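You operate a simulated robot arm through the tools that you are given. There is no shell and no other tool.

Carry out the task below with a simulated robot arm. There is one attempt and no reset: what you move stays moved.

TASK
Switch the rice cooker off and fluff the rice with the yellow paddle.
Fine: START ends WARM and OPEN frees the lid; stand the paddle back and shut the lid.

The check looks at the end state, three seconds after you hand in, the way a careful person would. Anything else that was tipped, shoved, dropped, spilled or broken makes it a failure. Lids that push on must go on centred and level and be pressed home; caps that screw on are set level and turned clockwise until they are tight.

THE ROBOT
A 7-joint arm with a two-finger parallel gripper, fixed in place. Base frame: the origin is at the foot of the arm, x ahead of it, y to its left, z up; the work surface is at about z = 0.915. Lengths are in m, angles in degrees, forces in N, time in s.
Its first joint turns from -166.0 to 166.0 degrees. Payload 4.4 kg.
The TCP is the grasp point between the finger pads, 0.023 m short of the fingertips. In the tool frame z runs along the fingers and y along their closing line. The gripper opens to 0.094 m. The fingers are 0.038 m wide and 0.01 m thick; the gripper's body (0.054 by 0.096 m) begins 0.039 m behind the TCP.
Orientation is told as [roll, pitch, yaw] about the base's x, y, z axes, in that order, counted from this pose: with the fingers straight down and closing along the base's y, the tool's x points along the base's -x, its y along +y and its z along -z.

THE INTERFACE
- The arm moves only by the tool move_arm. Its argument "deltas" is a list of rows, each a list of 7 numbers: the shift along the tool's x, y, z in units of 300 mm (1.0 is 300 mm), then the turn, a rotation vector about the tool's x, y, z in units of 180 degrees (1.0 is 180 degrees), then the closure, from 0 (fully open) to 1 (shut). In form: [[dx, dy, dz, rx, ry, rz, fingers], ...]. A call has 1 to 20 rows; each row is the pose to reach, as a shift and turn from the pose commanded when the call began, along the tool's axes at that moment. A call with a number of a shift or a turn outside -1 to 1 is refused whole. Each row takes 0.2 s and may step no farther than 0.05 m and 8.6 degrees from the row before; otherwise, or with a gripper value out of range, the whole call is refused. Where a pose cannot be reached the arm comes as near as it can. A force on the tool above 40 N (or 10 N above the force at the start of the call, whichever is more), or a blocked arm, ends the call early, and 0.2 s more pass. The fingers move at their own pace (about 0.072 m/s each) and stop on an object; they squeeze with about 33 N. The grip force told is the motor's: it shows also when the fingers shut on nothing. Time passes only in rows, and 0.2 s behind the last, so rows that repeat a pose let the fingers close. It gives the time, the measured TCP pose, the force on the tool (base axes), the opening and the grip force at its end, in the units of the frame above (readings bear some noise), with the torque about the TCP (base axes, N m) and any sound that the robot's microphone picked up.
- Cameras (640 x 400 px; columns grow to the right, rows downward): "scene" is fixed at [0.2151, -0.6495, 1.6081]; the picture's right is [0.78, -0.62, 0.00], its down [-0.23, -0.30, -0.93] and it looks along [0.57, 0.73, -0.38] (base axes); focal length 335 px, centre (320, 200). "wrist" rides on the gripper at [0.086, 0.016, -0.075] in the tool frame; the picture's right is [-0.18, 0.98, 0.00], its down [-0.58, -0.11, -0.81] and it looks along [-0.79, -0.15, 0.59] (tool axes); focal length 243 px, centre (320, 200). There is no depth. A picture from a camera that has moved, and an enlarged one, comes with that camera's place and axes in the base frame and with its lens. The place of the scene camera against the robot may be out by one fixed shift of up to 0.012 m in any direction.
- snapshot(camera): a new picture of that camera. The clock stands still meanwhile.
- enlarge(camera, box): a new picture of the part [left, top, right, bottom] of that camera's present view, enlarged. The clock stands still meanwhile.
- job_done(): hands the job in; it is judged then, once.

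Places have to be worked out from the pictures, the camera data and where the tool is seen. Open the gripper and draw the arm clear of the work before you hand the job in, unless the task says otherwise.

The tools are called after ">>>" as a command line: name --pt "numbers of a row" for each row, then --argument value for the rest, lists and objects as JSON in quotes. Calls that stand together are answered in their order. move_arm: Moves the arm, as the interface text tells. Its arguments: {"type":"object","properties":{"deltas":{"type":"array","items":{"type":"array","items":{"type":"number"}}}},"required":["deltas"]} The other tools are called the same way: snapshot (camera) takes a picture; enlarge (camera, box) takes an enlarged picture of a part of a camera's view; job_done () hands the job in.

At the start:

```text
t: 0.0
tcp_pos: [0.7623, 0.1049, 1.4448]
tcp_rot: [0.0, 0.0, 0.0]
ft_force: [-0.1, 0.0, 0.4]
torque: [-0.01, 0.02, 0.01]
finger_gap: 0.0944
finger_force: 0.0
```

scene: 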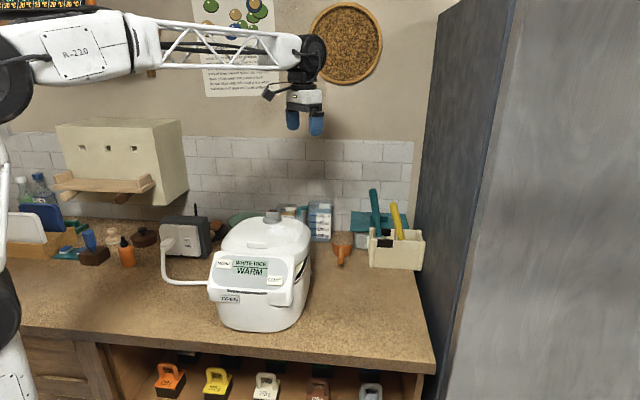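
wrist: 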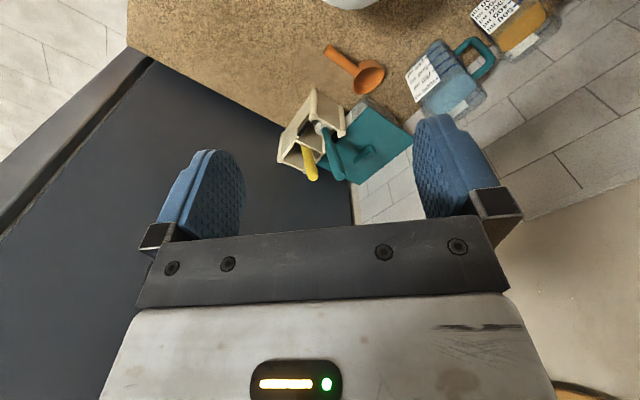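

The scene shows the rice cooker with a panel reading WARM and a caddy with a yellow and a teal handle. I'll enlarge these to read the panel and judge places.

>>> enlarge --camera "scene" --box '[190, 200, 330, 340]'

>>> enlarge --camera "scene" --box '[310, 170, 440, 290]'

>>> enlarge --camera "wrist" --box '[240, 60, 440, 220]'

>>> enlarge --camera "scene" --box '[0, 100, 240, 300]'

```text
2.86 times, centred on (260, 270) of scene
camera zoom: at [0.2151, -0.6495, 1.6081], right [0.78, -0.62, 0.0], down [-0.23, -0.3, -0.93], along [0.57, 0.73, -0.38], focal length 956 px, centre (491, 0)
```

zoom: 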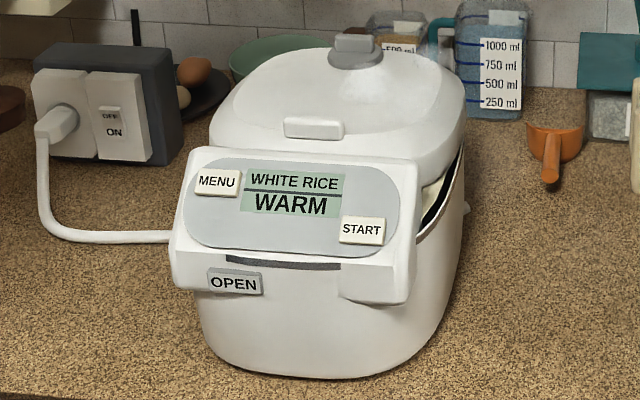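

```text
3.33 times, centred on (375, 230) of scene
camera zoom: at [0.2151, -0.6495, 1.6081], right [0.78, -0.62, 0.0], down [-0.23, -0.3, -0.93], along [0.57, 0.73, -0.38], focal length 1116 px, centre (137, 100)
```

zoom: 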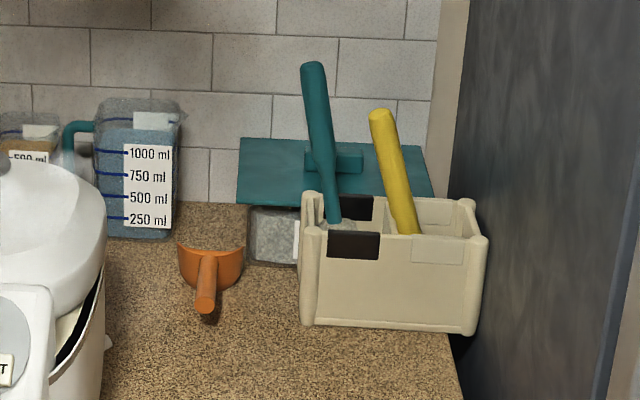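

```text
2.50 times, centred on (340, 140) of wrist
camera zoom: at [0.6752, 0.1213, 1.5183], right [0.18, 0.98, 0.0], down [0.58, -0.11, 0.81], along [0.79, -0.15, -0.59], focal length 606 px, centre (270, 350)
```

zoom: 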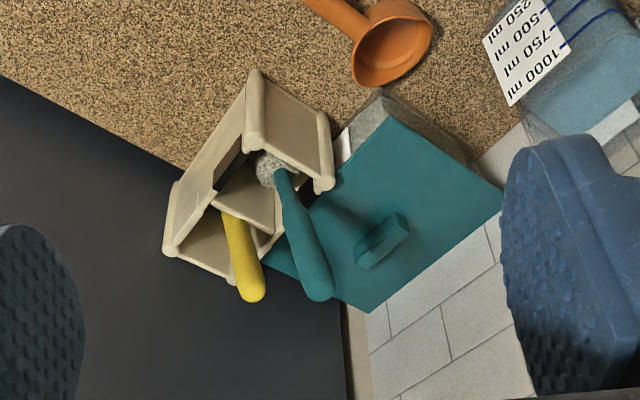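

```text
2.00 times, centred on (120, 200) of scene
camera zoom: at [0.2151, -0.6495, 1.6081], right [0.78, -0.62, 0.0], down [-0.23, -0.3, -0.93], along [0.57, 0.73, -0.38], focal length 669 px, centre (720, 200)
```

zoom: 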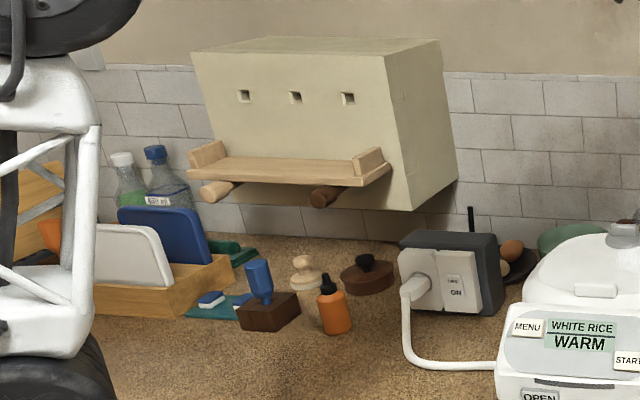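

The cooker sits around (0.6, 0.1) and the yellow handle tip triangulates to about (1.06, 0.03, 1.16). I back the arm off along base −x to view the cooker with the wrist camera.

>>> move_arm --pt "0.15 0 0 0 0 0 0" --pt "0.3 0 0 0 0 0 0" --pt "0.45 0 0 0 0 0 0" --pt "0.6 0 0 0 0 0 0" --pt "0.75 0 0 0 0 0 0" --pt "0.9 0 0 0 0 0 0" --pt "0.95 0 0 0 0 0 0"

>>> snapshot --camera "wrist"

>>> snapshot --camera "scene"

```text
t: 1.6
tcp_pos: [0.4787, 0.1038, 1.4438]
tcp_rot: [0.0, 0.1, 0.0]
ft_force: [-1.0, 0.5, -0.6]
torque: [0.0, -0.03, 0.02]
finger_gap: 0.094
finger_force: 0.2
```

```text
taken
camera wrist: at [0.3921, 0.1203, 1.5185], right [0.18, 0.98, 0.0], down [0.58, -0.11, 0.81], along [0.79, -0.15, -0.59], focal length 243 px, centre (320, 200)
```

wrist: 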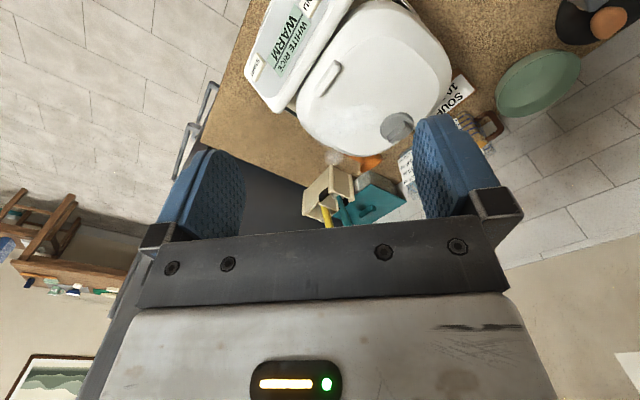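

```text
taken
```

scene: 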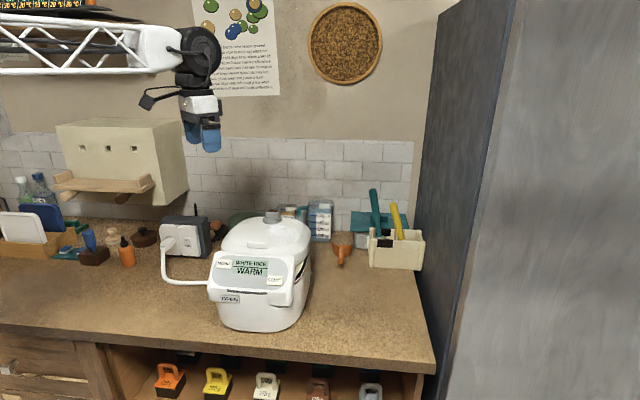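

Triangulating gives START ≈ (0.56, −0.02, 1.10), the lid bar ≈ (0.58, 0.095, 1.145) and the lid-top knob ≈ (0.69, 0.206, 1.15). I yaw the hand about +50° and shift so the wrist camera faces the panel squarely.

>>> move_arm --pt "0.043 -0.086 0.036 0 0 -0.0463 0" --pt "0.086 -0.172 0.072 0 0 -0.0926 0" --pt "0.129 -0.258 0.108 0 0 -0.139 0" --pt "0.172 -0.344 0.144 0 0 -0.185 0" --pt "0.215 -0.43 0.18 0 0 -0.2315 0" --pt "0.257 -0.517 0.217 0 0 -0.2778 0" --pt "0.257 -0.517 0.217 0 0 -0.2778 0"

>>> snapshot --camera "wrist"

>>> snapshot --camera "scene"

```text
t: 3.2
tcp_pos: [0.4004, -0.0521, 1.3769]
tcp_rot: [0.0, 0.1, 50.1]
ft_force: [-1.1, 0.1, 0.3]
torque: [0.0, -0.03, -0.02]
finger_gap: 0.0941
finger_force: 0.0
```

```text
taken
camera wrist: at [0.3325, -0.1074, 1.4517], right [-0.64, 0.77, 0.0], down [0.46, 0.38, 0.81], along [0.62, 0.51, -0.59], focal length 243 px, centre (320, 200)
```

wrist: 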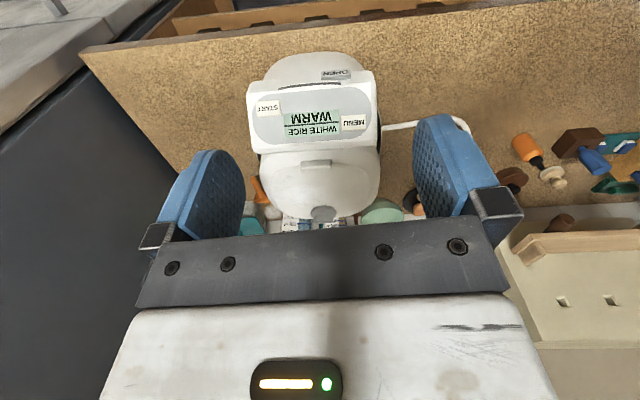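

```text
taken
```

scene: 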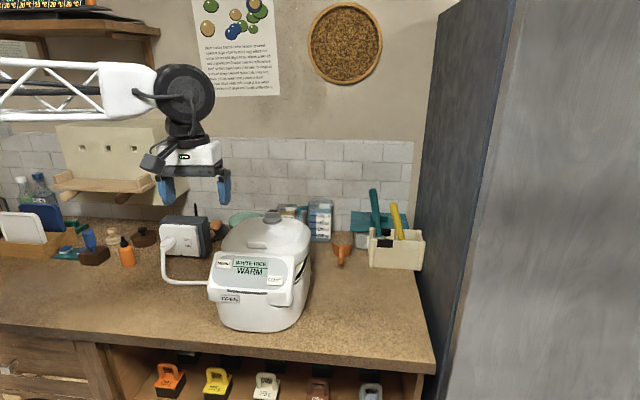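

>>> enlarge --camera "wrist" --box '[230, 40, 400, 230]'

```text
2.11 times, centred on (315, 135) of wrist
camera zoom: at [0.3325, -0.1074, 1.4517], right [-0.64, 0.77, 0.0], down [0.46, 0.38, 0.81], along [0.62, 0.51, -0.59], focal length 511 px, centre (330, 337)
```

zoom: 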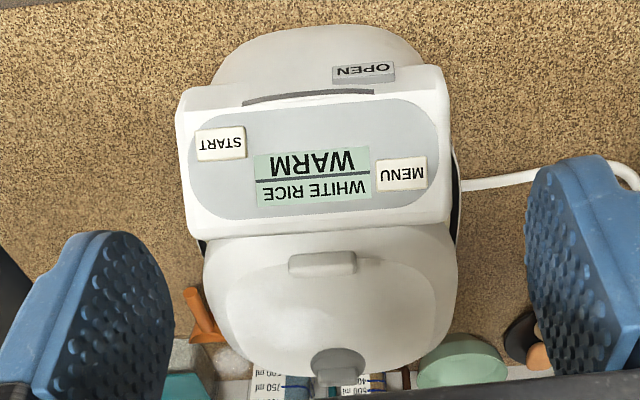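

From two wrist views: START ≈ (0.568, −0.026, 1.089), OPEN ≈ (0.475, 0.046, 1.03), cooker facing 45° toward (−,−), and the panel sloped about 37°. I close the fingers and come to a point about 7 cm off START with the tool aligned to the panel normal.

>>> move_arm --pt "-0.0333 -0.0516 0.1033 0.0013 -0.0294 0.0038 1" --pt "-0.0667 -0.1031 0.2067 0.0026 -0.0587 0.0077 1" --pt "-0.1 -0.1547 0.31 0.0038 -0.0881 0.0115 1" --pt "-0.1333 -0.2063 0.4133 0.0051 -0.1174 0.0153 1" --pt "-0.1667 -0.2579 0.5166 0.0064 -0.1468 0.0191 1" --pt "-0.2 -0.3094 0.62 0.0077 -0.1761 0.023 1" --pt "-0.2333 -0.361 0.7233 0.009 -0.2055 0.0268 1" --pt "-0.2333 -0.361 0.7233 0.009 -0.2055 0.0268 1"

>>> snapshot --camera "wrist"

>>> enlarge --camera "scene" --box '[180, 180, 330, 340]'

```text
t: 5.0
tcp_pos: [0.5269, -0.0667, 1.1609]
tcp_rot: [0.0, -37.1, 45.0]
ft_force: [-0.1, 0.3, -0.1]
torque: [-0.02, 0.01, 0.03]
finger_gap: 0.0001
finger_force: 33.0
```

```text
taken
camera wrist: at [0.4346, -0.1357, 1.1688], right [-0.59, 0.8, 0.11], down [0.06, -0.09, 0.99], along [0.8, 0.59, 0.01], focal length 243 px, centre (320, 200)
```

wrist: 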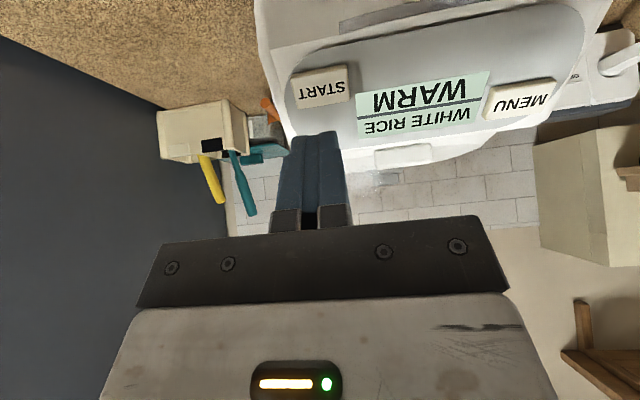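

```text
2.50 times, centred on (255, 260) of scene
camera zoom: at [0.2151, -0.6495, 1.6081], right [0.78, -0.62, 0.0], down [-0.23, -0.3, -0.93], along [0.57, 0.73, -0.38], focal length 837 px, centre (482, 50)
```

zoom: 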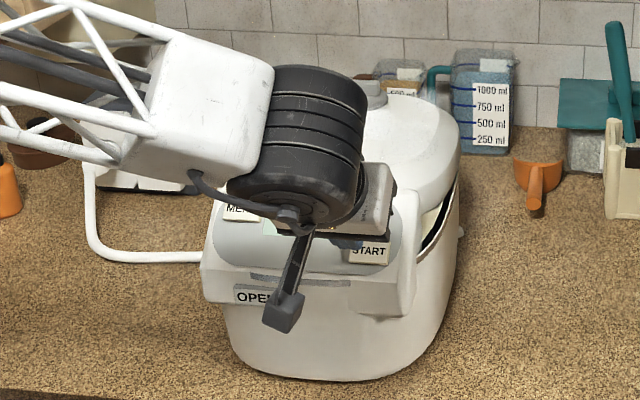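

The new view puts START at (0.570, −0.024, 1.089), in line with the tool axis. I advance along the tool axis toward the button, slowing for contact.

>>> move_arm --pt "0 0 0.1 0 0 0 1" --pt "0 0 0.18 0 0 0 1" --pt "0 0 0.2067 0 0 0 1" --pt "0 0 0.2167 0 0 0 1" --pt "0 0 0.2233 0 0 0 1"

>>> snapshot --camera "wrist"

```text
t: 6.2
tcp_pos: [0.5567, -0.037, 1.1074]
tcp_rot: [-0.1, -37.1, 45.0]
ft_force: [-1.3, 1.0, 0.7]
torque: [0.01, 0.0, 0.0]
finger_gap: 0.0
finger_force: 33.2
```

```text
taken
camera wrist: at [0.4638, -0.107, 1.116], right [-0.59, 0.8, 0.11], down [0.06, -0.09, 0.99], along [0.8, 0.59, 0.0], focal length 243 px, centre (320, 200)
```

wrist: 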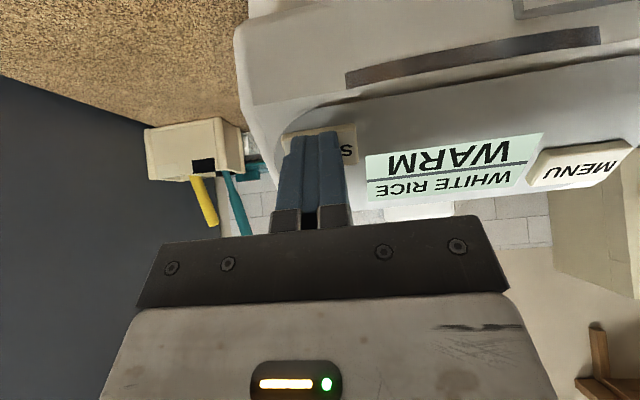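

No contact yet and the tip lies over the START key. I press on in 2 mm steps.

>>> move_arm --pt "0 0 0.0067 0 0 0 1" --pt "0 0 0.0133 0 0 0 1"

>>> enlarge --camera "wrist" --box '[240, 80, 560, 240]'

```text
t: 6.8
tcp_pos: [0.5585, -0.0357, 1.106]
tcp_rot: [-0.1, -37.1, 45.0]
ft_force: [-7.1, -1.3, 6.5]
torque: [0.09, -0.06, 0.1]
finger_gap: 0.0001
finger_force: 32.5
heard: click
```

```text
2.00 times, centred on (400, 160) of wrist
camera zoom: at [0.4662, -0.1049, 1.1129], right [-0.59, 0.8, 0.11], down [0.06, -0.09, 0.99], along [0.8, 0.59, 0.01], focal length 485 px, centre (160, 280)
```

zoom: 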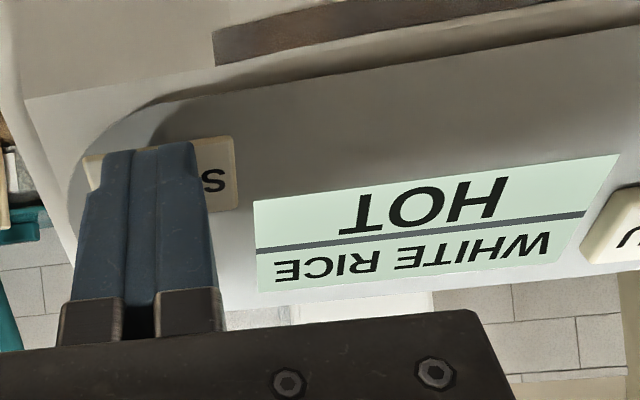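

A click was heard and the display changed from WARM to HOT, so START has ended warming. I back off along the tool axis and swing to a position in front of the OPEN key with the tool tilted to 60°.

>>> move_arm --pt "0 0 -0.133 0 0 0 1" --pt "0 0 -0.267 0 0 0 1" --pt "0 0 -0.4 0 0 0 1" --pt "0.0328 0.129 -0.4224 0 -0.0426 0 1" --pt "0.0655 0.258 -0.4449 0 -0.0852 0 1" --pt "0.0983 0.387 -0.4673 0 -0.1278 0 1" --pt "0.0983 0.387 -0.4673 0 -0.1278 0 1"

>>> snapshot --camera "wrist"

>>> snapshot --camera "scene"

```text
t: 8.4
tcp_pos: [0.3978, -0.0303, 1.2001]
tcp_rot: [0.0, -60.2, 45.0]
ft_force: [0.9, -0.9, 0.3]
torque: [0.01, 0.0, -0.02]
finger_gap: 0.0001
finger_force: 33.1
```

```text
taken
camera wrist: at [0.3104, -0.0949, 1.1626], right [-0.63, 0.76, 0.16], down [-0.21, -0.37, 0.91], along [0.75, 0.54, 0.39], focal length 243 px, centre (320, 200)
```

wrist: 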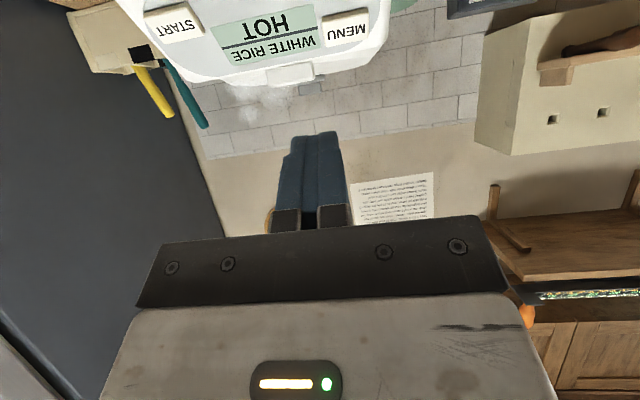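

```text
taken
```

scene: 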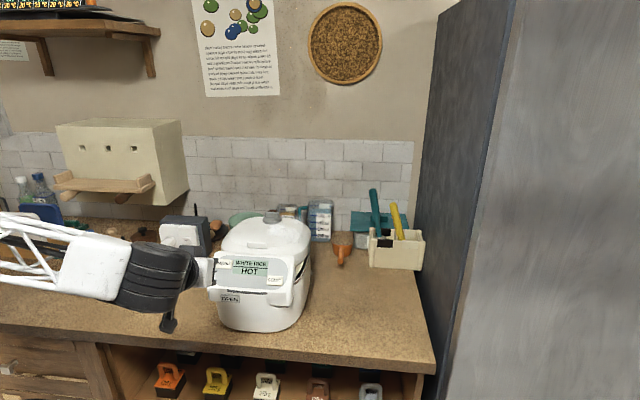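

The pose is clean in front of the cooker, which shows HOT. I lower to a point about 6 cm short of the OPEN key and check alignment.

>>> move_arm --pt "0.1039 0 0.106 0 0 0 1" --pt "0.2078 0 0.212 0 0 0 1" --pt "0.3117 0 0.318 0 0 0 1" --pt "0.3117 0 0.318 0 0 0 1"

>>> snapshot --camera "wrist"

>>> enlarge --camera "scene" --box '[180, 200, 340, 340]'

```text
t: 9.4
tcp_pos: [0.4259, -0.0039, 1.069]
tcp_rot: [0.0, -60.1, 45.1]
ft_force: [0.1, 0.6, 0.4]
torque: [0.02, 0.0, -0.02]
finger_gap: 0.0001
finger_force: 32.5
```

```text
taken
camera wrist: at [0.3366, -0.0693, 1.0321], right [-0.63, 0.76, 0.16], down [-0.21, -0.37, 0.91], along [0.75, 0.54, 0.39], focal length 243 px, centre (320, 200)
```

wrist: 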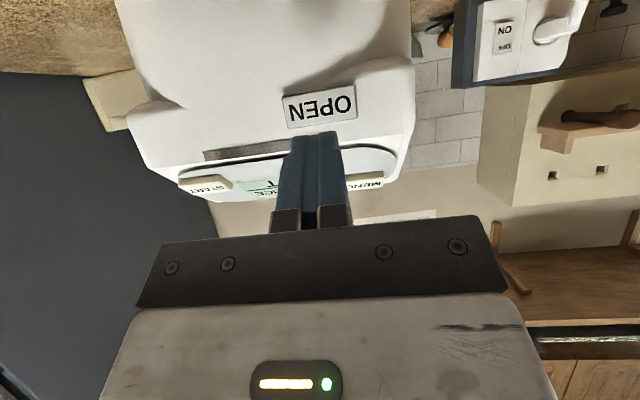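

```text
2.86 times, centred on (260, 270) of scene
camera zoom: at [0.2151, -0.6495, 1.6081], right [0.78, -0.62, 0.0], down [-0.23, -0.3, -0.93], along [0.57, 0.73, -0.38], focal length 956 px, centre (491, 0)
```

zoom: 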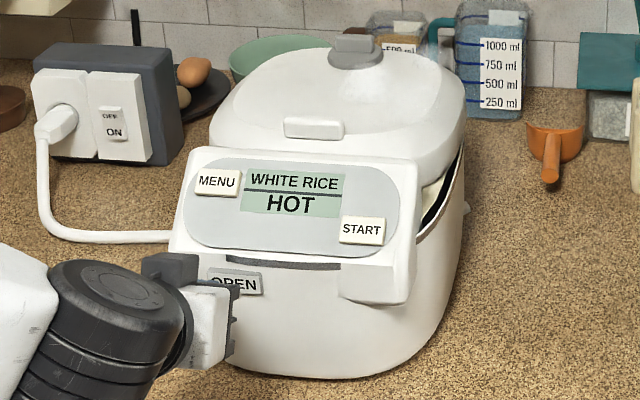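

OPEN now triangulates to (0.471, 0.042, 1.038), about 5 cm ahead of the fingertip. I advance along the tool axis with a 4 mm upward correction.

>>> move_arm --pt "-0.0133 0 0.0667 0 0 0 1" --pt "-0.0133 0 0.12 0 0 0 1" --pt "-0.0133 0 0.14 0 0 0 1" --pt "-0.0133 0 0.1467 0 0 0 1" --pt "-0.0133 0 0.1533 0 0 0 1"

>>> snapshot --camera "wrist"

```text
t: 10.6
tcp_pos: [0.4538, 0.0255, 1.0501]
tcp_rot: [0.0, -60.0, 44.9]
ft_force: [-0.1, -2.6, 1.8]
torque: [0.06, -0.03, -0.02]
finger_gap: 0.0
finger_force: 33.1
heard: click
```

```text
taken
camera wrist: at [0.3665, -0.0394, 1.0131], right [-0.63, 0.76, 0.16], down [-0.21, -0.37, 0.91], along [0.75, 0.54, 0.39], focal length 243 px, centre (320, 200)
```

wrist: 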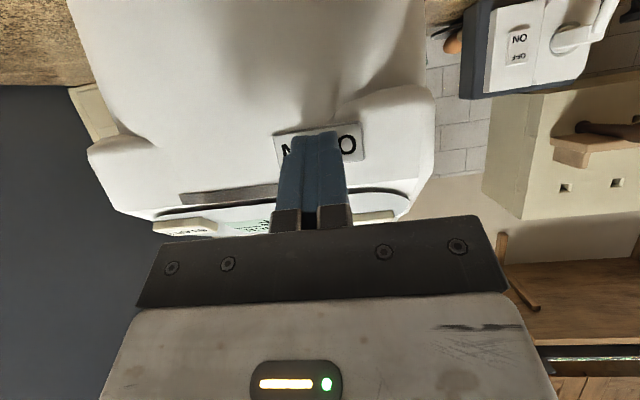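

A click was heard at OPEN. I back off along the tool axis and look at whether the lid has come free.

>>> move_arm --pt "0 0 -0.1 0 0 0 1" --pt "0 0 -0.24 0 0 0 1" --pt "0 0 -0.38 0 0 0 1" --pt "0 0 -0.38 0 0 0 1"

>>> enlarge --camera "scene" --box '[180, 160, 340, 340]'

>>> snapshot --camera "wrist"

```text
t: 11.6
tcp_pos: [0.3841, -0.0435, 1.1057]
tcp_rot: [0.0, -60.0, 45.0]
ft_force: [-0.6, -0.5, 0.1]
torque: [-0.01, -0.02, 0.02]
finger_gap: 0.0
finger_force: 33.0
```

```text
2.22 times, centred on (260, 250) of scene
camera zoom: at [0.2151, -0.6495, 1.6081], right [0.78, -0.62, 0.0], down [-0.23, -0.3, -0.93], along [0.57, 0.73, -0.38], focal length 744 px, centre (453, 89)
```

zoom: 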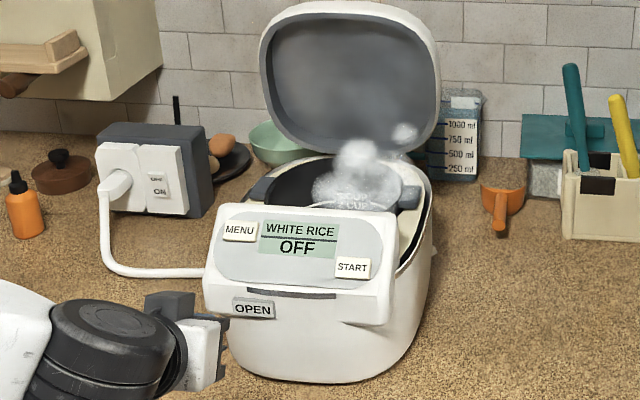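

```text
taken
camera wrist: at [0.2957, -0.1076, 1.0679], right [-0.63, 0.76, 0.16], down [-0.21, -0.37, 0.91], along [0.75, 0.54, 0.39], focal length 243 px, centre (320, 200)
```

wrist: 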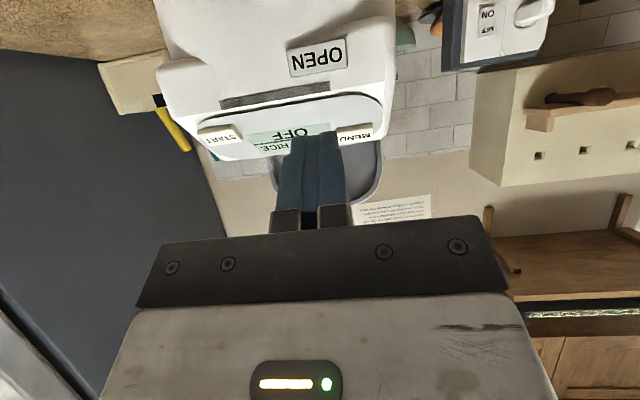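

The lid has sprung fully open, the display reads OFF, and the rice is steaming in the pot. Next I raise the arm clear, open the fingers and begin turning toward the caddy.

>>> move_arm --pt "-0.1085 -0.0393 -0.0898 0.02 0 0.0116 0" --pt "-0.217 -0.0786 -0.1797 0.0401 0 0.0231 0" --pt "-0.3255 -0.1179 -0.2695 0.0601 0 0.0347 0" --pt "-0.434 -0.1571 -0.3593 0.0802 0 0.0463 0" --pt "-0.5425 -0.1964 -0.4492 0.1002 0 0.0578 0" --pt "-0.651 -0.2357 -0.539 0.1203 0 0.0694 0" --pt "-0.651 -0.2357 -0.539 0.1203 0 0.0694 0"

>>> snapshot --camera "wrist"

>>> snapshot --camera "scene"

```text
t: 13.2
tcp_pos: [0.4043, -0.1257, 1.355]
tcp_rot: [0.0, -60.0, 20.0]
ft_force: [0.1, -0.1, 0.3]
torque: [-0.03, -0.02, 0.01]
finger_gap: 0.094
finger_force: 0.0
```

```text
taken
camera wrist: at [0.2981, -0.1463, 1.3187], right [-0.25, 0.95, 0.16], down [-0.35, -0.24, 0.91], along [0.9, 0.17, 0.39], focal length 243 px, centre (320, 200)
```

wrist: 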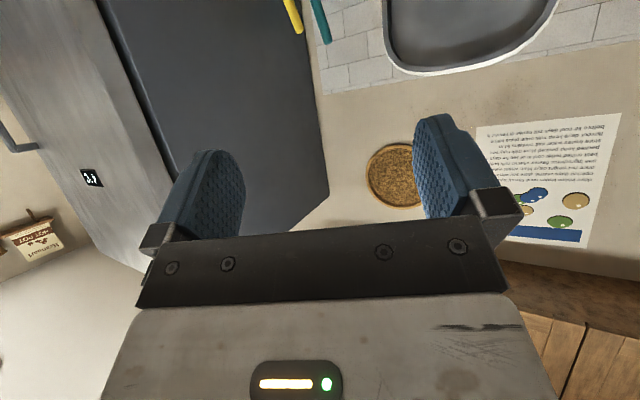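

```text
taken
```

scene: 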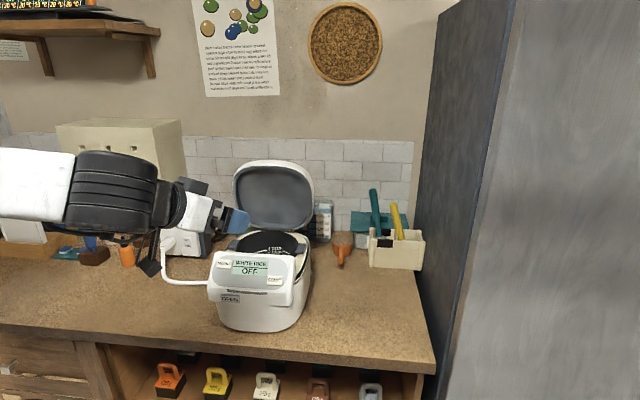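

The lid stands up behind the pot with its top near z ≈ 1.30, so I stay to its right. I move toward the caddy and level the hand so the wrist camera looks down on the paddle.

>>> move_arm --pt "-0.0742 -0.0235 0.1244 0 0.0347 0 0" --pt "-0.1484 -0.0469 0.2488 0 0.0694 0 0" --pt "-0.2226 -0.0704 0.3732 0 0.1042 0 0" --pt "-0.2969 -0.0939 0.4977 0 0.1389 0 0" --pt "-0.3711 -0.1173 0.6221 0 0.1736 0 0" --pt "-0.4453 -0.1408 0.7465 0 0.2083 0 0" --pt "-0.5195 -0.1642 0.8709 0 0.2431 0 0" --pt "-0.5937 -0.1877 0.9953 0 0.2778 0 0" --pt "-0.5937 -0.1877 0.9953 0 0.2778 0 0"

>>> snapshot --camera "wrist"

>>> enlarge --camera "wrist" --box '[220, 40, 420, 220]'

```text
t: 15.2
tcp_pos: [0.752, -0.06, 1.362]
tcp_rot: [0.0, -10.0, 20.0]
ft_force: [0.3, 0.2, 0.9]
torque: [0.03, 0.03, -0.02]
finger_gap: 0.094
finger_force: 0.0
```

```text
taken
camera wrist: at [0.6538, -0.078, 1.4213], right [-0.17, 0.99, 0.03], down [0.44, 0.05, 0.89], along [0.88, 0.16, -0.45], focal length 243 px, centre (320, 200)
```

wrist: 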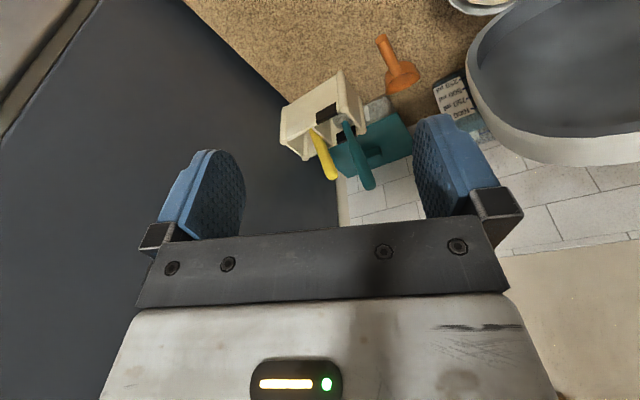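

```text
2.22 times, centred on (320, 130) of wrist
camera zoom: at [0.6538, -0.078, 1.4213], right [-0.17, 0.99, 0.03], down [0.44, 0.05, 0.89], along [0.88, 0.16, -0.45], focal length 539 px, centre (320, 356)
```

zoom: 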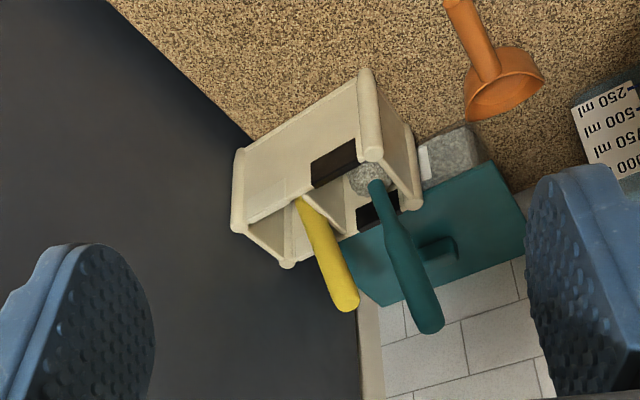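

The caddy's right part seems to hang slightly over the counter's edge next to the fridge; I want closer looks from both cameras before reaching in.

>>> enlarge --camera "scene" --box '[355, 180, 445, 290]'

>>> enlarge --camera "wrist" --box '[265, 60, 395, 200]'

```text
3.64 times, centred on (400, 235) of scene
camera zoom: at [0.2151, -0.6495, 1.6081], right [0.78, -0.62, 0.0], down [-0.23, -0.3, -0.93], along [0.57, 0.73, -0.38], focal length 1217 px, centre (29, 73)
```

zoom: 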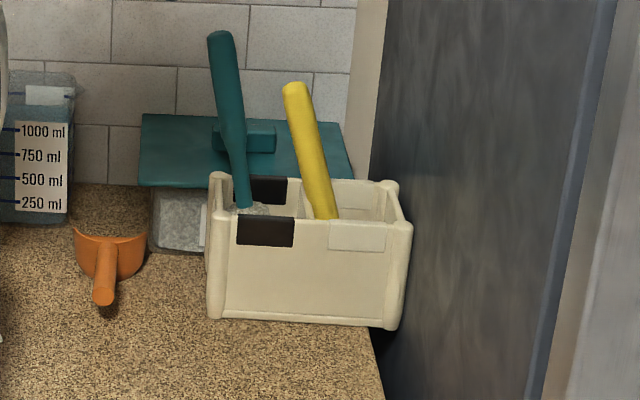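

```text
2.86 times, centred on (330, 130) of wrist
camera zoom: at [0.6538, -0.078, 1.4213], right [-0.17, 0.99, 0.03], down [0.44, 0.05, 0.89], along [0.88, 0.16, -0.45], focal length 693 px, centre (291, 400)
```

zoom: 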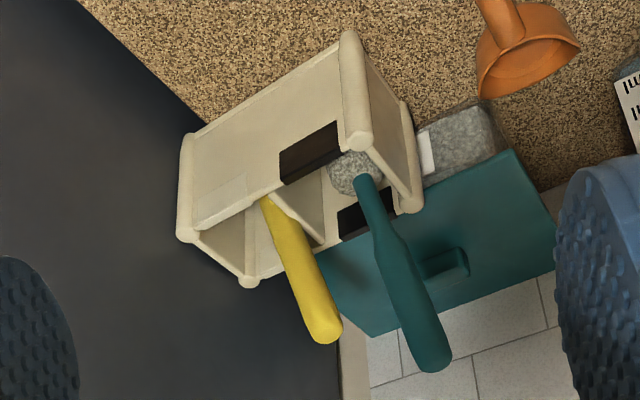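

Refined from two wrist views: yellow handle tip ≈ (1.083, 0.027, 1.148), leaning about 17°, with the teal brush handle about 7 cm to its left. I move to a pre-grasp 16 cm short, tool tilted 60° at yaw 35° and rolled to match the handle's lean, with the fingers partly open.

>>> move_arm --pt "-0.074 -0.0323 0.0833 -0.0002 -0.0355 -0.0217 0.36" --pt "-0.1481 -0.0645 0.1666 -0.0003 -0.0709 -0.0434 0.36" --pt "-0.2221 -0.0968 0.2499 -0.0005 -0.1064 -0.065 0.36" --pt "-0.2962 -0.129 0.3332 -0.0006 -0.1419 -0.0867 0.36" --pt "-0.3702 -0.1613 0.4164 -0.0008 -0.1773 -0.1084 0.36" --pt "-0.4442 -0.1935 0.4997 -0.0009 -0.2128 -0.1301 0.36" --pt "-0.5183 -0.2258 0.583 -0.0011 -0.2482 -0.1517 0.36" --pt "-0.5923 -0.258 0.6663 -0.0012 -0.2837 -0.1734 0.36" --pt "-0.5923 -0.258 0.6663 -0.0012 -0.2837 -0.1734 0.36"

>>> snapshot --camera "wrist"

>>> snapshot --camera "scene"

```text
t: 17.2
tcp_pos: [0.9739, -0.0608, 1.1933]
tcp_rot: [-30.4, -54.6, 70.9]
ft_force: [-0.1, 0.0, 0.9]
torque: [0.0, 0.03, 0.0]
finger_gap: 0.0599
finger_force: 0.0
```

```text
taken
camera wrist: at [0.8933, -0.1335, 1.1563], right [-0.63, 0.76, -0.14], down [-0.39, -0.16, 0.91], along [0.67, 0.63, 0.39], focal length 243 px, centre (320, 200)
```

wrist: 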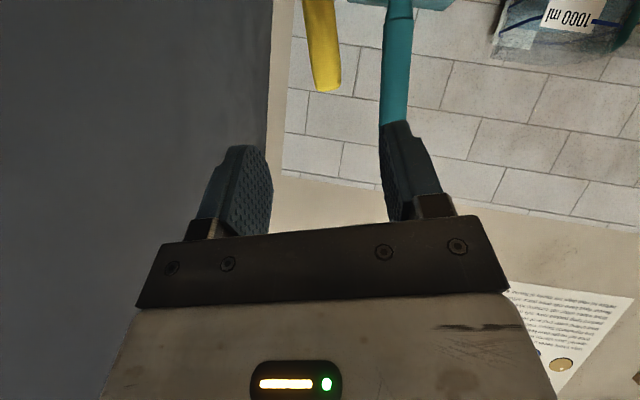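

```text
taken
```

scene: 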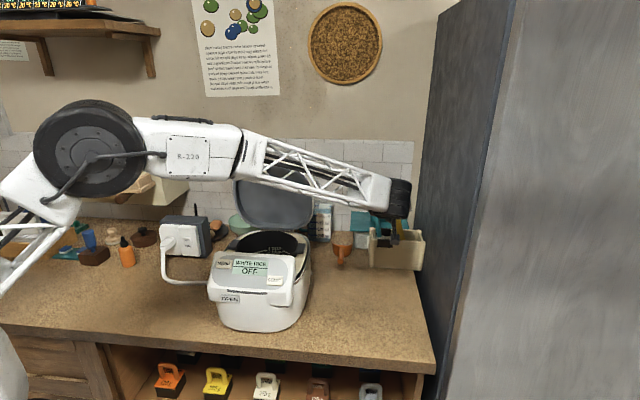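

The view agrees with my estimate: the yellow handle lies mid-way between the fingers ahead and the teal handle is clear of the left finger. I advance 10 cm along the tool axis and check again.

>>> move_arm --pt "0 0.0067 0.12 0 0 0 0.36" --pt "0 0.0067 0.24 0 0 0 0.36" --pt "0 0.0067 0.3333 0 0 0 0.36" --pt "0 0.0067 0.3333 0 0 0 0.36"

>>> snapshot --camera "wrist"

>>> enlarge --camera "scene" --box '[330, 160, 450, 290]'

```text
t: 18.2
tcp_pos: [1.0419, -0.0075, 1.1443]
tcp_rot: [-30.4, -54.6, 70.8]
ft_force: [0.9, 0.0, -0.2]
torque: [-0.01, 0.02, -0.02]
finger_gap: 0.06
finger_force: 0.0
```

```text
taken
camera wrist: at [0.9619, -0.0807, 1.1079], right [-0.63, 0.76, -0.14], down [-0.39, -0.16, 0.91], along [0.67, 0.63, 0.39], focal length 243 px, centre (320, 200)
```

wrist: 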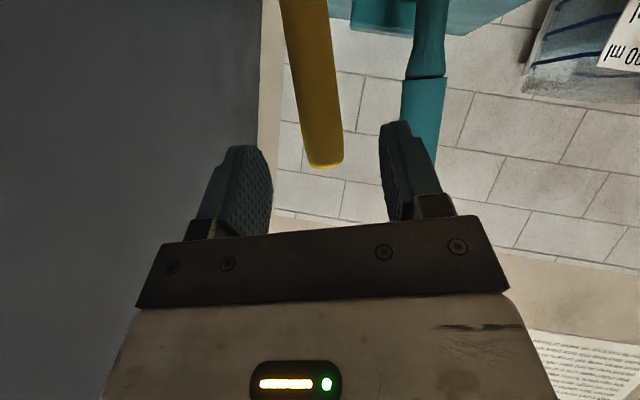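

```text
3.08 times, centred on (390, 225) of scene
camera zoom: at [0.2151, -0.6495, 1.6081], right [0.78, -0.62, 0.0], down [-0.23, -0.3, -0.93], along [0.57, 0.73, -0.38], focal length 1030 px, centre (105, 123)
```

zoom: 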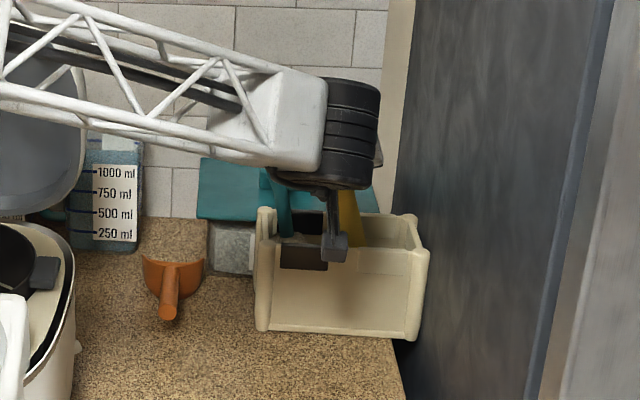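

The handle is centred to within about 3 mm and lies 6 cm ahead of the TCP. I advance the rest of the way, then close the fingers on it.

>>> move_arm --pt "0 -0.01 0.1 0 0 0 0.36" --pt "0 -0.01 0.17 0 0 0 0.36" --pt "0 -0.01 0.2133 0 0 0 0.36" --pt "0 -0.01 0.2133 0 0 0 0.36"

>>> snapshot --camera "wrist"

```text
t: 19.2
tcp_pos: [1.0906, 0.0214, 1.1127]
tcp_rot: [-30.4, -54.6, 70.8]
ft_force: [0.2, -1.1, 0.7]
torque: [0.01, 0.01, 0.0]
finger_gap: 0.0601
finger_force: 0.1
```

```text
taken
camera wrist: at [1.0104, -0.0521, 1.076], right [-0.63, 0.76, -0.14], down [-0.39, -0.16, 0.91], along [0.67, 0.63, 0.39], focal length 243 px, centre (320, 200)
```

wrist: 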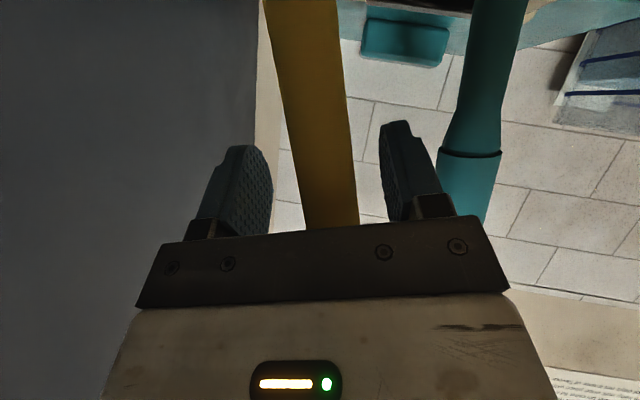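

The handle sits squarely between the pads. Closing the gripper now.

>>> move_arm --pt "0 0 0 0 0 0 0.7" --pt "0 0 0 0 0 0 1" --pt "0 0 0 0 0 0 1" --pt "0 0 0 0 0 0 1"

>>> snapshot --camera "wrist"

>>> enlarge --camera "scene" --box '[330, 160, 450, 290]'

```text
t: 20.2
tcp_pos: [1.0903, 0.0208, 1.1132]
tcp_rot: [-30.4, -54.7, 70.8]
ft_force: [-0.2, -0.1, 0.1]
torque: [0.05, 0.02, -0.01]
finger_gap: 0.0253
finger_force: 32.8
```

```text
taken
camera wrist: at [1.0102, -0.0522, 1.076], right [-0.63, 0.76, -0.14], down [-0.39, -0.16, 0.91], along [0.67, 0.63, 0.39], focal length 243 px, centre (320, 200)
```

wrist: 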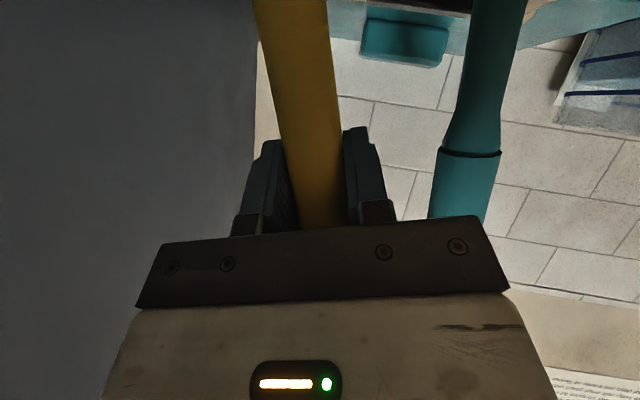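

```text
3.08 times, centred on (390, 225) of scene
camera zoom: at [0.2151, -0.6495, 1.6081], right [0.78, -0.62, 0.0], down [-0.23, -0.3, -0.93], along [0.57, 0.73, -0.38], focal length 1030 px, centre (105, 123)
```

zoom: 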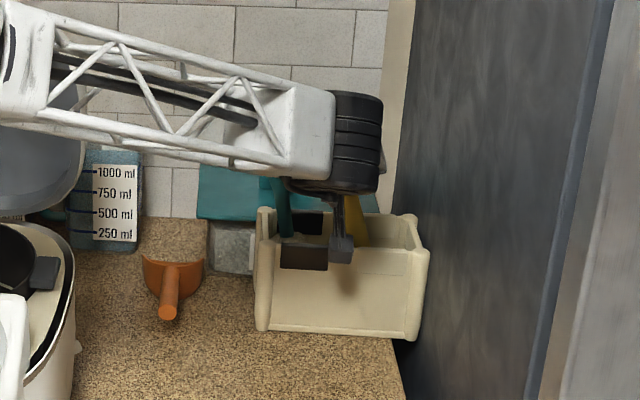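

The grip holds at a 25 mm gap. I lift the paddle along its own axis out of its slot, 13 cm.

>>> move_arm --pt "-0.0295 0 -0.0155 0 0 0 1" --pt "-0.0885 0 -0.0466 0 0 0 1" --pt "-0.1475 0 -0.0777 0 0 0 1" --pt "-0.2064 0 -0.1087 0 0 0 1" --pt "-0.2654 0 -0.1398 0 0 0 1" --pt "-0.3244 0 -0.1709 0 0 0 1" --pt "-0.3833 0 -0.202 0 0 0 1"

>>> enlarge --camera "scene" --box '[330, 150, 450, 290]'

>>> snapshot --camera "wrist"

```text
t: 21.8
tcp_pos: [1.0694, 0.0526, 1.2373]
tcp_rot: [-30.5, -54.5, 70.8]
ft_force: [0.2, 0.3, -1.4]
torque: [0.02, -0.02, 0.01]
finger_gap: 0.0253
finger_force: 33.2
```

```text
2.86 times, centred on (390, 220) of scene
camera zoom: at [0.2151, -0.6495, 1.6081], right [0.78, -0.62, 0.0], down [-0.23, -0.3, -0.93], along [0.57, 0.73, -0.38], focal length 956 px, centre (120, 143)
```

zoom: 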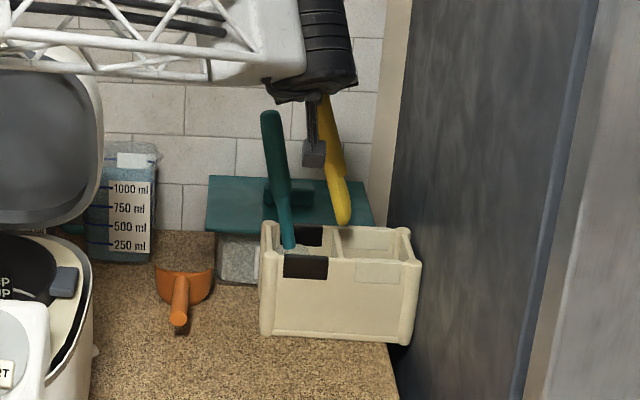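

```text
taken
camera wrist: at [0.9892, -0.0207, 1.2002], right [-0.63, 0.76, -0.14], down [-0.39, -0.16, 0.91], along [0.67, 0.63, 0.39], focal length 243 px, centre (320, 200)
```

wrist: 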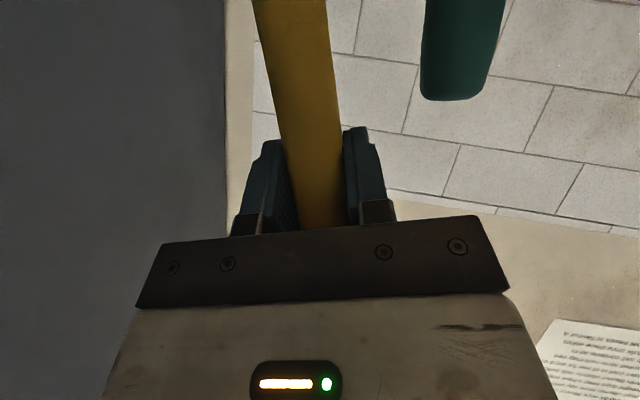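

The paddle is free of the caddy, its lower end ~19 cm below the grip, and the brush and caddy are undisturbed. I go straight up past the brush tip, then draw back toward the robot.

>>> move_arm --pt "-0.1222 -0.044 -0.075 0 0 0 1" --pt "-0.2444 -0.0881 -0.15 0 0 0 1" --pt "-0.3217 -0.1159 -0.2744 0 0 0 1" --pt "-0.3561 -0.1282 -0.4111 0 0 0 1" --pt "-0.3477 -0.1252 -0.5599 0 0 0 1" --pt "-0.3477 -0.1252 -0.5599 0 0 0 1"

>>> snapshot --camera "scene"

>>> enlarge --camera "scene" --box '[330, 100, 450, 290]'

```text
t: 23.2
tcp_pos: [0.9987, 0.0015, 1.4189]
tcp_rot: [-30.4, -54.6, 70.9]
ft_force: [0.2, 0.9, -1.8]
torque: [0.01, 0.03, -0.01]
finger_gap: 0.0252
finger_force: 33.0
```

```text
taken
```

scene: 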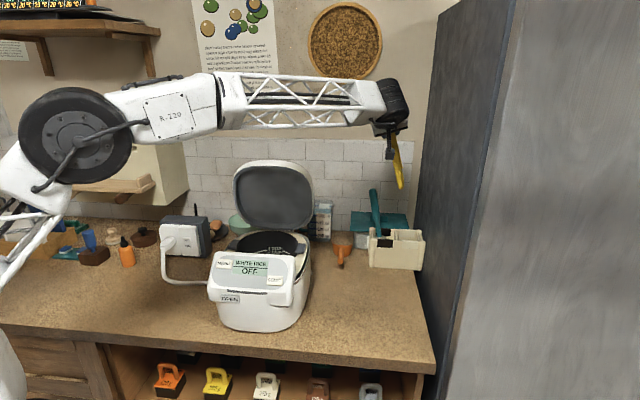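

```text
2.11 times, centred on (390, 195) of scene
camera zoom: at [0.2151, -0.6495, 1.6081], right [0.78, -0.62, 0.0], down [-0.23, -0.3, -0.93], along [0.57, 0.73, -0.38], focal length 705 px, centre (173, 210)
```

zoom: 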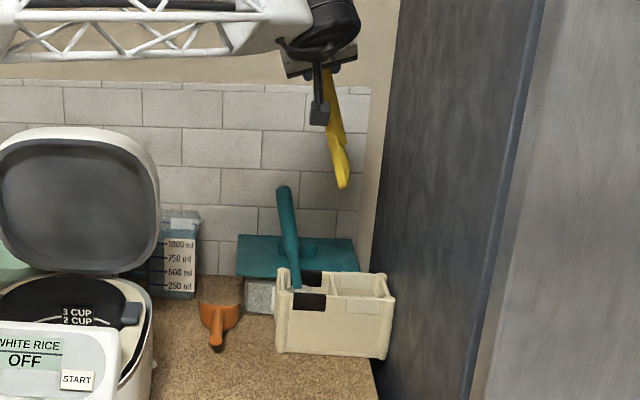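

The arm is clear and the caddy and brush stand as before. A closer look at the paddle blade to learn its orientation.

>>> enlarge --camera "scene" --box '[370, 115, 430, 200]'

>>> enlarge --camera "scene" --box '[210, 215, 320, 300]'

>>> snapshot --camera "wrist"

```text
4.71 times, centred on (400, 158) of scene
camera zoom: at [0.2151, -0.6495, 1.6081], right [0.78, -0.62, 0.0], down [-0.23, -0.3, -0.93], along [0.57, 0.73, -0.38], focal length 1575 px, centre (-56, 400)
```

zoom: 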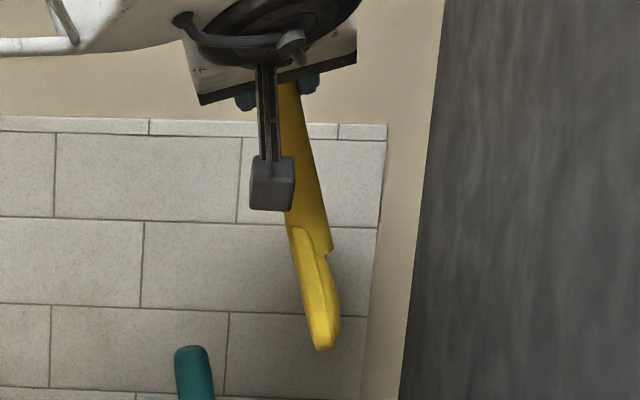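

```text
4.71 times, centred on (265, 258) of scene
camera zoom: at [0.2151, -0.6495, 1.6081], right [0.78, -0.62, 0.0], down [-0.23, -0.3, -0.93], along [0.57, 0.73, -0.38], focal length 1575 px, centre (579, -71)
```

zoom: 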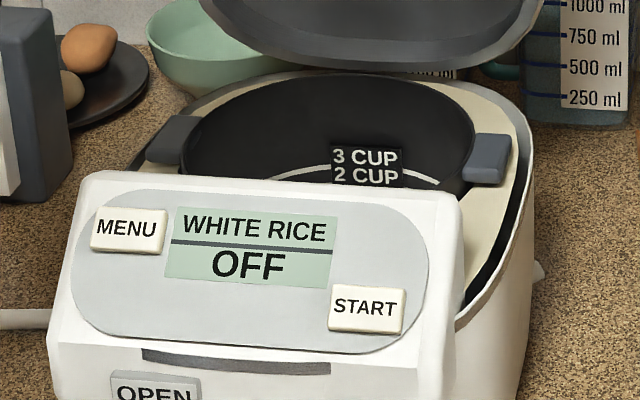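

```text
taken
camera wrist: at [0.9182, -0.0713, 1.3803], right [-0.63, 0.76, -0.14], down [-0.39, -0.16, 0.91], along [0.67, 0.63, 0.39], focal length 243 px, centre (320, 200)
```

wrist: 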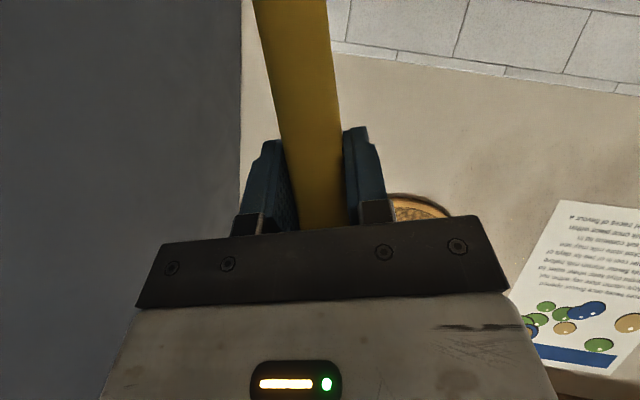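

The blade is thin, edge-on to the scene camera, so its flat normal lies along the fingers' closing line; the pot centre is about (0.62, 0.11) with radius ~0.09. I bring the hand back and level it so I can look into the pot with the wrist camera.

>>> move_arm --pt "0.0206 0.047 -0.0811 0.0046 0.0342 0.0276 1" --pt "0.0412 0.0939 -0.1623 0.0091 0.0685 0.0551 1" --pt "0.0618 0.1409 -0.2434 0.0137 0.1027 0.0827 1" --pt "0.0824 0.1878 -0.3245 0.0183 0.137 0.1102 1" --pt "0.1031 0.2348 -0.4057 0.0229 0.1712 0.1378 1" --pt "0.1237 0.2818 -0.4868 0.0274 0.2054 0.1653 1" --pt "0.1443 0.3287 -0.5679 0.032 0.2397 0.1929 1" --pt "0.1649 0.3757 -0.649 0.0366 0.2739 0.2204 1" --pt "0.1855 0.4226 -0.7302 0.0411 0.3082 0.248 1" --pt "0.2061 0.4696 -0.8113 0.0457 0.3424 0.2755 1" --pt "0.2061 0.4696 -0.8113 0.0457 0.3424 0.2755 1"

>>> snapshot --camera "scene"

>>> snapshot --camera "wrist"

```text
t: 25.6
tcp_pos: [0.7157, -0.0601, 1.4474]
tcp_rot: [0.0, 0.0, 0.0]
ft_force: [0.5, 0.2, -0.3]
torque: [0.02, -0.06, -0.02]
finger_gap: 0.0252
finger_force: 33.0
```

```text
taken
```

scene: 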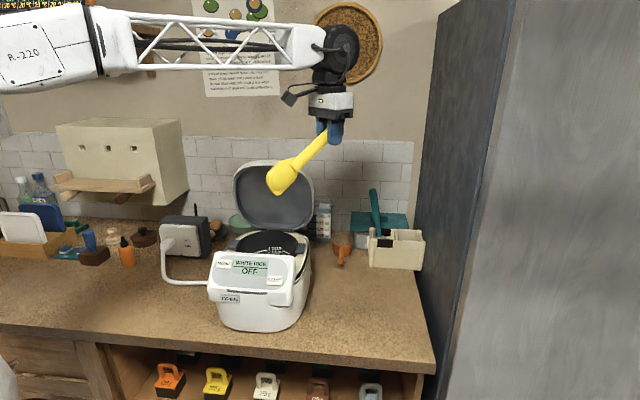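

```text
taken
camera wrist: at [0.6298, -0.043, 1.5235], right [0.18, 0.98, 0.0], down [0.58, -0.11, 0.81], along [0.79, -0.15, -0.59], focal length 243 px, centre (320, 200)
```

wrist: 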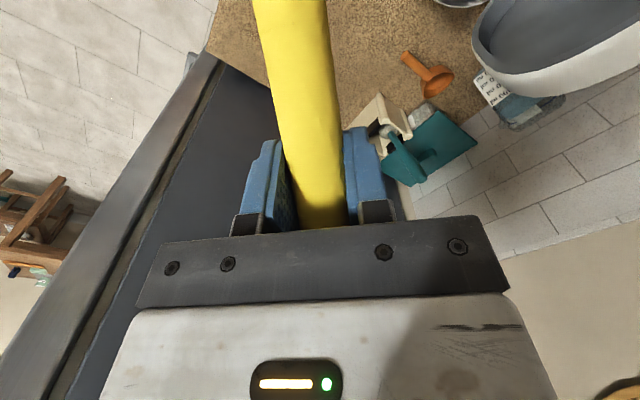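

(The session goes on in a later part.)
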